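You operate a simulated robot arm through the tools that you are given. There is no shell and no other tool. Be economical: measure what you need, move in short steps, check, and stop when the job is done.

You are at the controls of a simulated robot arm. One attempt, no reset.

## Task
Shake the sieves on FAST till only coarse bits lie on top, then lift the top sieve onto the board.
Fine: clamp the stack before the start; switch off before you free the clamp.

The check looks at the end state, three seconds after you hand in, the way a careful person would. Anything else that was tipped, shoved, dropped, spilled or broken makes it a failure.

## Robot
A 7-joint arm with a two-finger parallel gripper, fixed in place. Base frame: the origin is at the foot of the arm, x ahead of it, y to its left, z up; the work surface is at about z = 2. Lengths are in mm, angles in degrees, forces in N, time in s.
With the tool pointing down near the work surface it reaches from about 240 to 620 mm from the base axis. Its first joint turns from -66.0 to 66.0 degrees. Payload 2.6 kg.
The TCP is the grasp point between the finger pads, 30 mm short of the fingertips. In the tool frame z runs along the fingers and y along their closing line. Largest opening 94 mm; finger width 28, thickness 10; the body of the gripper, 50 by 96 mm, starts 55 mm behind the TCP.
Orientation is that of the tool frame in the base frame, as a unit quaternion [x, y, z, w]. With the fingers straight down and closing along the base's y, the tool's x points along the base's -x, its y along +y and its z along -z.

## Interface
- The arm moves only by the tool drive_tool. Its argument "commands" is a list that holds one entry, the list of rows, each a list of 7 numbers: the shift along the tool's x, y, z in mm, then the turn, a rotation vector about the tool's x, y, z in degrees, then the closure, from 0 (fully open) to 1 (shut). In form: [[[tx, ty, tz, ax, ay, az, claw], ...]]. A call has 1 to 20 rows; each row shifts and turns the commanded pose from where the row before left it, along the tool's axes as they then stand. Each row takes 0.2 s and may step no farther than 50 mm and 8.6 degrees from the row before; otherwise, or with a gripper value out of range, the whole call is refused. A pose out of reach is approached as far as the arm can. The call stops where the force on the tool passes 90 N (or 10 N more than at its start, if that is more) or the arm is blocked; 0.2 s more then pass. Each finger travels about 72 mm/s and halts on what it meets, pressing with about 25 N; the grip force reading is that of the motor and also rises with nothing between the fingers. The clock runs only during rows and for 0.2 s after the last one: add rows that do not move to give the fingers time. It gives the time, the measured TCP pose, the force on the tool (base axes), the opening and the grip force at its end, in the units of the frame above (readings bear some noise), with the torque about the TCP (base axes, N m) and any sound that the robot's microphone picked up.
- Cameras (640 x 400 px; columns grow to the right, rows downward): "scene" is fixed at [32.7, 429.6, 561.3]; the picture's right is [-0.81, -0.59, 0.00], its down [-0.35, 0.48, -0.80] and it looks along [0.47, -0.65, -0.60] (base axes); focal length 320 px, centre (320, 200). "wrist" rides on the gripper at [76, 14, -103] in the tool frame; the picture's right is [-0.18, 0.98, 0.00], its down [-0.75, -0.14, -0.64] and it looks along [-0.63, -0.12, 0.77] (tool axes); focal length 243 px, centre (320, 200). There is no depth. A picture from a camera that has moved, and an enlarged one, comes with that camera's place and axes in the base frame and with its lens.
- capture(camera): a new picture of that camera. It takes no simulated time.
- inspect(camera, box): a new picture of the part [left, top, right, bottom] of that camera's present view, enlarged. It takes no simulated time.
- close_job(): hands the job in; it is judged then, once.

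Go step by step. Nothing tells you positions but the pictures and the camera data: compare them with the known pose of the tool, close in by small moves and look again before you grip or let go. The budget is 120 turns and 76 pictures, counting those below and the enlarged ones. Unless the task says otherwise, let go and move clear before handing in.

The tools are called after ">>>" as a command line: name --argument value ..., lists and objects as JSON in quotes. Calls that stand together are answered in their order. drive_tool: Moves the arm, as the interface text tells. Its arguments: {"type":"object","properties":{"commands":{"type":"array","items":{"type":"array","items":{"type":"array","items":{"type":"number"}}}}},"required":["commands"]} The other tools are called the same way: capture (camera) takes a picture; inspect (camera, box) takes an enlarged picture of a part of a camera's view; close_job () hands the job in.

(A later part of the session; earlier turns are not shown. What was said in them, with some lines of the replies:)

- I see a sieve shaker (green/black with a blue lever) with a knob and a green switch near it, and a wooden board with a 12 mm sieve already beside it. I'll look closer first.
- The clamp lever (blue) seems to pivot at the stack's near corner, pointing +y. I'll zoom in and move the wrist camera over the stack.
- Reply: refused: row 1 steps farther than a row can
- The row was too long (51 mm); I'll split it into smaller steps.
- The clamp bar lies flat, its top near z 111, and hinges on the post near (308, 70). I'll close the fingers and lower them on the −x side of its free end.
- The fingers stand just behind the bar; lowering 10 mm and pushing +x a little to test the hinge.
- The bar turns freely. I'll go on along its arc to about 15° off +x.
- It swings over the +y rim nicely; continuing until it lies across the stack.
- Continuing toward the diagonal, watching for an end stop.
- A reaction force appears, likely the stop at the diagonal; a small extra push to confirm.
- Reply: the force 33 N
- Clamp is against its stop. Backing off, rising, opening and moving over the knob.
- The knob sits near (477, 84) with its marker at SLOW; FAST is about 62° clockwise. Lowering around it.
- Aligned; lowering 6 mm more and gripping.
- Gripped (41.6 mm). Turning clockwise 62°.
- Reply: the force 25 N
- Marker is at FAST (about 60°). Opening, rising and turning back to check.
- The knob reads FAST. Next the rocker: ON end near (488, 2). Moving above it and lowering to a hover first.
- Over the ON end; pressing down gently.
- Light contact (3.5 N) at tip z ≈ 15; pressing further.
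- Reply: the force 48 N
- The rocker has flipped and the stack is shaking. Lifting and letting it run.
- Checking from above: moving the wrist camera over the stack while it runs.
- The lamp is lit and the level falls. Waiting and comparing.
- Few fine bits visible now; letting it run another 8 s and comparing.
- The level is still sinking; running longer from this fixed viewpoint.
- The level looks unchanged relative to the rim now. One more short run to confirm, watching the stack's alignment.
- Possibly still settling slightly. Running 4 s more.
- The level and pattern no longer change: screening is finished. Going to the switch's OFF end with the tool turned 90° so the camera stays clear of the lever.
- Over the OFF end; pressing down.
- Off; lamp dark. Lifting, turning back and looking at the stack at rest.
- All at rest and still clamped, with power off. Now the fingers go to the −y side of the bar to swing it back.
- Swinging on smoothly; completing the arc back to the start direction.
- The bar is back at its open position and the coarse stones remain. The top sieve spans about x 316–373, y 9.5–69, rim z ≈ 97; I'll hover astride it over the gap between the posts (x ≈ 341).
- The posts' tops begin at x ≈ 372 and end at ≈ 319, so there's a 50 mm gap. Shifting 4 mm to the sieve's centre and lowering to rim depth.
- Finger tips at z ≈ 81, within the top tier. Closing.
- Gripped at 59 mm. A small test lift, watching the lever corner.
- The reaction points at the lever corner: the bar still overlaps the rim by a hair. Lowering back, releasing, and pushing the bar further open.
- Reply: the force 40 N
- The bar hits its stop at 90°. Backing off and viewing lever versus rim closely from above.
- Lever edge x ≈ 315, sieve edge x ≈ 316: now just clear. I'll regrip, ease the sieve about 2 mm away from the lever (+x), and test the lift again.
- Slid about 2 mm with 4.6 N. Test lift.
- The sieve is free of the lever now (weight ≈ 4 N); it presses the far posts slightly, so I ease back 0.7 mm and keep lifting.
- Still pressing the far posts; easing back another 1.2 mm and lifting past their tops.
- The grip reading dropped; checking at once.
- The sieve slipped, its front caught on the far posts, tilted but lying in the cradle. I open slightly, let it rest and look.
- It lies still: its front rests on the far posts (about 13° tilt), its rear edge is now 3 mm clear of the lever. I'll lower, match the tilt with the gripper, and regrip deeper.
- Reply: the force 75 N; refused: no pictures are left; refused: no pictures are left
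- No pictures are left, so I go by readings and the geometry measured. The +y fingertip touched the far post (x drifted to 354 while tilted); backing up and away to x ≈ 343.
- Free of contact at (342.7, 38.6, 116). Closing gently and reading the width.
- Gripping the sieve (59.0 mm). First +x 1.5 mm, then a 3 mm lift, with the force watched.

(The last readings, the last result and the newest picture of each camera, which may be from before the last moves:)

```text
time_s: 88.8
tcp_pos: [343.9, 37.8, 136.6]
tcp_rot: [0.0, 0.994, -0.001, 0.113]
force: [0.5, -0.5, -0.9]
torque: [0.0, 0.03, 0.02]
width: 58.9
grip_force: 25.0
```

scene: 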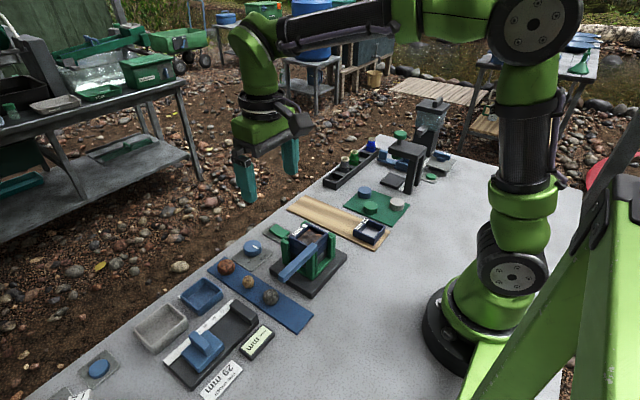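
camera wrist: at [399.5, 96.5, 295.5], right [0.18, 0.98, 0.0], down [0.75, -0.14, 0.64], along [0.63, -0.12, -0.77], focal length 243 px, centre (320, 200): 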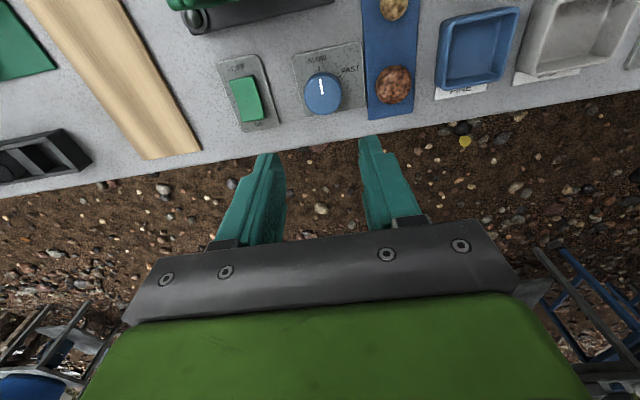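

The width stays at 59 mm (it would run to 38 if empty), so the light sieve is in hand. Lifting clear of lever and posts.

>>> drive_tool --commands '[[[-2.3, 0, -9.7, 0, 0, 0, 0.6], [-2.3, 0, -9.7, 0, 0, 0, 0.6], [-4.5, 0, -19.5, 0, 0, 0, 0.6], [-4.5, 0, -19.5, 0, 0, 0, 0.6], [0, 0, 0, 0, 0, 0, 0.6]]]'

```text
time_s: 90.0
tcp_pos: [342.5, 38.1, 199.3]
tcp_rot: [-0.001, 0.994, 0.0, 0.113]
force: [-0.1, 0.3, 0.1]
torque: [0.0, 0.01, 0.03]
width: 59.5
grip_force: 24.6
```

Levelling by turning +12° back, then carrying gently toward the board at about (430, −124).

>>> drive_tool --commands '[[[0, 0, 0, 0, 3, 0, 0.6], [0, 0, 0, 0, 3, 0, 0.6], [0, 0, 0, 0, 3, 0, 0.6], [0, 0, 0, 0, 3, 0, 0.6], [0, 0, 0, 0, 0, 0, 0.6], [-5, -10, 0, 0, 0, 0, 0.6], [-11, -20, 0, 0, 0, 0, 0.6], [-12, -22, 0, 0, 0, 0, 0.6], [-12, -22, 0, 0, 0, 0, 0.6], [-12, -22, 0, 0, 0, 0, 0.6], [-12, -22, 0, 0, 0, 0, 0.6], [-11, -20, 0, 0, 0, 0, 0.6], [-9, -16, 0, 0, 0, 0, 0.6], [-4, -8, 0, 0, 0, 0, 0.6], [0, 0, 0, 0, 0, 0, 0.6], [0, 0, 0, 0, 0, 0, 0.6]]]'

```text
time_s: 93.4
tcp_pos: [432.4, -123.8, 199.9]
tcp_rot: [-0.001, 1.0, 0.0, 0.009]
force: [0.2, 0.0, 0.9]
torque: [0.04, -0.01, 0.0]
width: 59.1
grip_force: 25.0
```

Still 59 mm in grip. Lowering to just above the board.

>>> drive_tool --commands '[[[0, 0, 20, 0, 0, 0, 0.6], [0, 0, 30, 0, 0, 0, 0.6], [0, 0, 30, 0, 0, 0, 0.6], [0, 0, 30, 0, 0, 0, 0.6], [0, 0, 17, 0, 0, 0, 0.6], [0, 0, 8, 0, 0, 0, 0.6], [0, 0, 0, 0, 0, 0, 0.6]]]'

>>> drive_tool --commands '[[[0, 0, 3, 0, 0, 0, 0.6], [0, 0, 2, 0, 0, 0, 0.6], [0, 0, 0, 0, 0, 0, 0.6]]]'

```text
time_s: 95.0
tcp_pos: [434.3, -122.3, 64.9]
tcp_rot: [0.0, 1.0, 0.0, 0.009]
force: [-0.4, 0.0, 0.2]
torque: [0.01, -0.02, 0.0]
width: 59.0
grip_force: 24.8
```

```text
time_s: 95.8
tcp_pos: [435.1, -123.3, 57.9]
tcp_rot: [0.0, 1.0, 0.0, 0.009]
force: [0.8, -0.1, -0.9]
torque: [-0.01, 0.0, -0.01]
width: 59.1
grip_force: 25.3
```

>>> drive_tool --commands '[[[0, 0, 2, 0, 0, 0, 0.6], [0, 0, 2, 0, 0, 0, 0.6], [0, 0, 0, 0, 0, 0, 0.6]]]'

>>> drive_tool --commands '[[[0, 0, 1.5, 0, 0, 0, 0.6], [0, 0, 1.5, 0, 0, 0, 0.6], [0, 0, 0, 0, 0, 0, 0.6]]]'

```text
time_s: 96.6
tcp_pos: [434.2, -123.9, 55.1]
tcp_rot: [0.0, 1.0, 0.001, 0.008]
force: [1.3, -0.6, -1.4]
torque: [0.01, 0.0, 0.02]
width: 59.1
grip_force: 25.1
```

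```text
time_s: 97.4
tcp_pos: [434.6, -123.4, 53.0]
tcp_rot: [0.0, 1.0, 0.0, 0.009]
force: [0.4, -0.4, -1.0]
torque: [-0.04, 0.03, -0.02]
width: 59.1
grip_force: 25.2
```

No contact yet; continuing in 2 mm steps.

>>> drive_tool --commands '[[[0, 0, 1, 0, 0, 0, 0.6], [0, 0, 1, 0, 0, 0, 0.6], [0, 0, 0, 0, 0, 0, 0.6]]]'

>>> drive_tool --commands '[[[0, 0, 1, 0, 0, 0, 0.6], [0, 0, 1, 0, 0, 0, 0.6], [0, 0, 0, 0, 0, 0, 0.6]]]'

```text
time_s: 98.2
tcp_pos: [436.6, -123.5, 50.7]
tcp_rot: [-0.001, 1.0, 0.0, 0.009]
force: [0.0, 0.4, -0.4]
torque: [-0.01, 0.02, 0.0]
width: 58.9
grip_force: 24.7
```

```text
time_s: 99.0
tcp_pos: [435.7, -122.2, 48.0]
tcp_rot: [-0.001, 1.0, 0.0, 0.009]
force: [0.6, -0.1, -0.7]
torque: [0.01, 0.01, 0.04]
width: 59.1
grip_force: 25.4
```

>>> drive_tool --commands '[[[0, 0, 1, 0, 0, 0, 0.6], [0, 0, 0, 0, 0, 0, 0.6]]]'

>>> drive_tool --commands '[[[0, 0, 1, 0, 0, 0, 0.6], [0, 0, 0, 0, 0, 0, 0.6]]]'

>>> drive_tool --commands '[[[0, 0, 1, 0, 0, 0, 0.6], [0, 0, 0, 0, 0, 0, 0.6]]]'

```text
time_s: 99.6
tcp_pos: [435.7, -123.7, 46.4]
tcp_rot: [0.001, 1.0, 0.0, 0.008]
force: [0.0, -0.1, -0.8]
torque: [-0.01, 0.0, 0.03]
width: 59.0
grip_force: 24.9
```

```text
time_s: 100.2
tcp_pos: [435.7, -123.0, 46.2]
tcp_rot: [-0.001, 1.0, 0.0, 0.009]
force: [0.6, 0.4, -1.2]
torque: [0.0, 0.0, 0.0]
width: 58.9
grip_force: 25.4
```

```text
time_s: 100.8
tcp_pos: [434.5, -122.0, 45.5]
tcp_rot: [0.0, 1.0, -0.001, 0.009]
force: [0.2, 0.7, -0.3]
torque: [-0.02, 0.01, 0.0]
width: 58.9
grip_force: 24.5
```

>>> drive_tool --commands '[[[0, 0, 1, 0, 0, 0, 0.6], [0, 0, 0, 0, 0, 0, 0.6]]]'

>>> drive_tool --commands '[[[0, 0, 1, 0, 0, 0, 0.6], [0, 0, 0, 0, 0, 0, 0.6]]]'

>>> drive_tool --commands '[[[0, 0, 1, 0, 0, 0, 0.6], [0, 0, 0, 0, 0, 0, 0.6]]]'

```text
time_s: 101.4
tcp_pos: [435.2, -123.2, 43.2]
tcp_rot: [0.0, 1.0, 0.0, 0.009]
force: [0.2, 0.9, -0.4]
torque: [0.0, -0.01, -0.01]
width: 59.1
grip_force: 25.3
```

```text
time_s: 102.0
tcp_pos: [436.4, -124.0, 41.7]
tcp_rot: [0.0, 1.0, 0.0, 0.009]
force: [0.7, 0.3, -1.1]
torque: [-0.01, 0.0, 0.02]
width: 59.2
grip_force: 24.8
```

```text
time_s: 102.6
tcp_pos: [436.4, -124.3, 43.1]
tcp_rot: [-0.001, 1.0, 0.0, 0.009]
force: [-0.7, -0.4, 0.4]
torque: [0.0, 0.0, -0.03]
width: 59.1
grip_force: 25.1
```

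>>> drive_tool --commands '[[[0, 0, 1, 0, 0, 0, 0.6], [0, 0, 0, 0, 0, 0, 0.6]]]'

>>> drive_tool --commands '[[[0, 0, 1, 0, 0, 0, 0.6], [0, 0, 0, 0, 0, 0, 0.6]]]'

```text
time_s: 103.2
tcp_pos: [436.6, -124.1, 41.7]
tcp_rot: [0.0, 1.0, -0.001, 0.009]
force: [0.1, 0.2, -0.1]
torque: [0.03, -0.02, 0.01]
width: 59.3
grip_force: 25.4
```

```text
time_s: 103.8
tcp_pos: [435.4, -124.2, 40.6]
tcp_rot: [0.001, 1.0, -0.001, 0.009]
force: [0.1, 0.4, -1.5]
torque: [0.03, -0.03, 0.03]
width: 59.2
grip_force: 25.0
```

>>> drive_tool --commands '[[[0, 0, 1, 0, 0, 0, 0.6], [0, 0, 0, 0, 0, 0, 0.6]]]'

>>> drive_tool --commands '[[[0, 0, 1, 0, 0, 0, 0.6], [0, 0, 0, 0, 0, 0, 0.6]]]'

```text
time_s: 104.4
tcp_pos: [435.8, -124.8, 39.7]
tcp_rot: [0.0, 1.0, 0.0, 0.009]
force: [-2.6, -0.9, 13.6]
torque: [0.05, 0.49, 0.03]
width: 59.0
grip_force: 24.7
```

```text
time_s: 105.0
tcp_pos: [435.6, -124.1, 38.0]
tcp_rot: [-0.001, 1.0, 0.0, 0.009]
force: [0.6, -1.7, 14.7]
torque: [0.0, 0.45, -0.01]
width: 59.3
grip_force: 25.1
```

Contact at TCP z ≈ 40, with the reaction at the rear edge: the rear is a bit low. Raising 2 mm, turning +3°, and touching again.

>>> drive_tool --commands '[[[0, 0, -3, 0, 0, 0, 0.6], [0, 0, 0, 0, 3, 0, 0.6], [0, 0, 0, 0, 0, 0, 0.6]]]'

>>> drive_tool --commands '[[[0, 0, 1, 0, 0, 0, 0.6], [0, 0, 1, 0, 0, 0, 0.6], [0, 0, 0, 0, 0, 0, 0.6]]]'

>>> drive_tool --commands '[[[0, 0, 1, 0, 0, 0, 0.6], [0, 0, 0, 0, 0, 0, 0.6]]]'

```text
time_s: 105.8
tcp_pos: [435.5, -123.6, 41.4]
tcp_rot: [0.0, 1.0, 0.001, -0.018]
force: [0.6, 1.1, -1.3]
torque: [0.01, -0.02, -0.04]
width: 59.1
grip_force: 25.0
```

```text
time_s: 106.6
tcp_pos: [435.5, -124.3, 39.2]
tcp_rot: [0.0, 1.0, 0.0, -0.017]
force: [-0.2, -0.7, -0.2]
torque: [0.0, 0.0, -0.01]
width: 59.1
grip_force: 25.0
```

```text
time_s: 107.2
tcp_pos: [435.7, -123.6, 39.4]
tcp_rot: [-0.001, 1.0, 0.0, -0.017]
force: [-3.5, 0.7, 9.5]
torque: [0.0, -0.21, 0.0]
width: 59.1
grip_force: 25.7
```

Now the front edge touches first, so level lies in between: turning back 1.3° and touching down.

>>> drive_tool --commands '[[[0, 0, -1, 0, 0, 0, 0.6], [0, 0, 0, 0, -1.3, 0, 0.6], [0, 0, 1, 0, 0, 0, 0.6], [0, 0, 0, 0, 0, 0, 0.6]]]'

>>> drive_tool --commands '[[[0, 0, 0.7, 0, 0, 0, 0.6], [0, 0, 0, 0, 0, 0, 0.6]]]'

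```text
time_s: 108.2
tcp_pos: [435.2, -124.1, 38.2]
tcp_rot: [0.001, 1.0, 0.0, -0.006]
force: [0.8, 0.3, -1.1]
torque: [0.03, 0.0, 0.01]
width: 59.0
grip_force: 25.1
```

```text
time_s: 108.8
tcp_pos: [435.5, -123.8, 37.5]
tcp_rot: [0.0, 1.0, 0.001, -0.006]
force: [-0.8, 0.2, 7.2]
torque: [0.0, -0.16, 0.09]
width: 58.9
grip_force: 24.4
```

Seated on the board nearly level. Opening slowly, then straight up.

>>> drive_tool --commands '[[[0, 0, -0.5, 0, 0, 0, 0.36], [0, 0, 0, 0, 0, 0, 0.3], [0, 0, 0, 0, 0, 0, 0.2], [0, 0, 0, 0, 0, 0, 0.15], [0, 0, 0, 0, 0, 0, 0.15]]]'

>>> drive_tool --commands '[[[0, 0, -5, 0, 0, 0, 0.15], [0, 0, -10, 0, 0, 0, 0.15], [0, 0, -30, 0, 0, 0, 0.15], [0, 0, -45, 0, 0, 0, 0.15], [0, 0, -45, 0, 0, 0, 0.15], [0, 0, 0, 0, 0, 0, 0.15]]]'

```text
time_s: 110.0
tcp_pos: [434.5, -123.9, 38.0]
tcp_rot: [-0.001, 1.0, 0.0, -0.006]
force: [0.3, -0.5, -0.2]
torque: [-0.02, -0.01, 0.02]
width: 79.9
grip_force: 0.1
```

```text
time_s: 111.4
tcp_pos: [437.0, -121.4, 171.5]
tcp_rot: [-0.001, 1.0, 0.0, -0.006]
force: [-0.3, -0.7, -0.1]
torque: [-0.01, 0.03, -0.02]
width: 80.1
grip_force: 0.0
```

The sieve is down, the gripper is empty and well clear, and the forces read zero. Handing in.

>>> close_job

```text
The job is handed in.
```

I clamped the stack, shook it on FAST, switched off, freed the clamp and set the top sieve on the board. However, I couldn't see the last part, because my pictures ran out before the final lift.

- **Shaking:** it ran for about 30 s. The stones stopped sinking well before I switched off, and by eye only coarse ones were left on top.
- **First lifts:** on the first try the sieve caught on the clamp bar. I set it back down and pushed the bar fully open. On the second try it slipped from the grip and came to rest tilted about 12° in the cradle, with its stones still in it in the last picture.
- **Contact with the cradle:** while I was regripping, one fingertip pressed on a cradle post with about 62 N. I couldn't check afterwards whether anything had shifted.
- **Placing:** I did the final lift, carry and set-down by grip width and force alone. The readings suggest the sieve was set down nearly level at about (435, -124), on the board as I had measured it from the pictures. I couldn't check for spilled stones.
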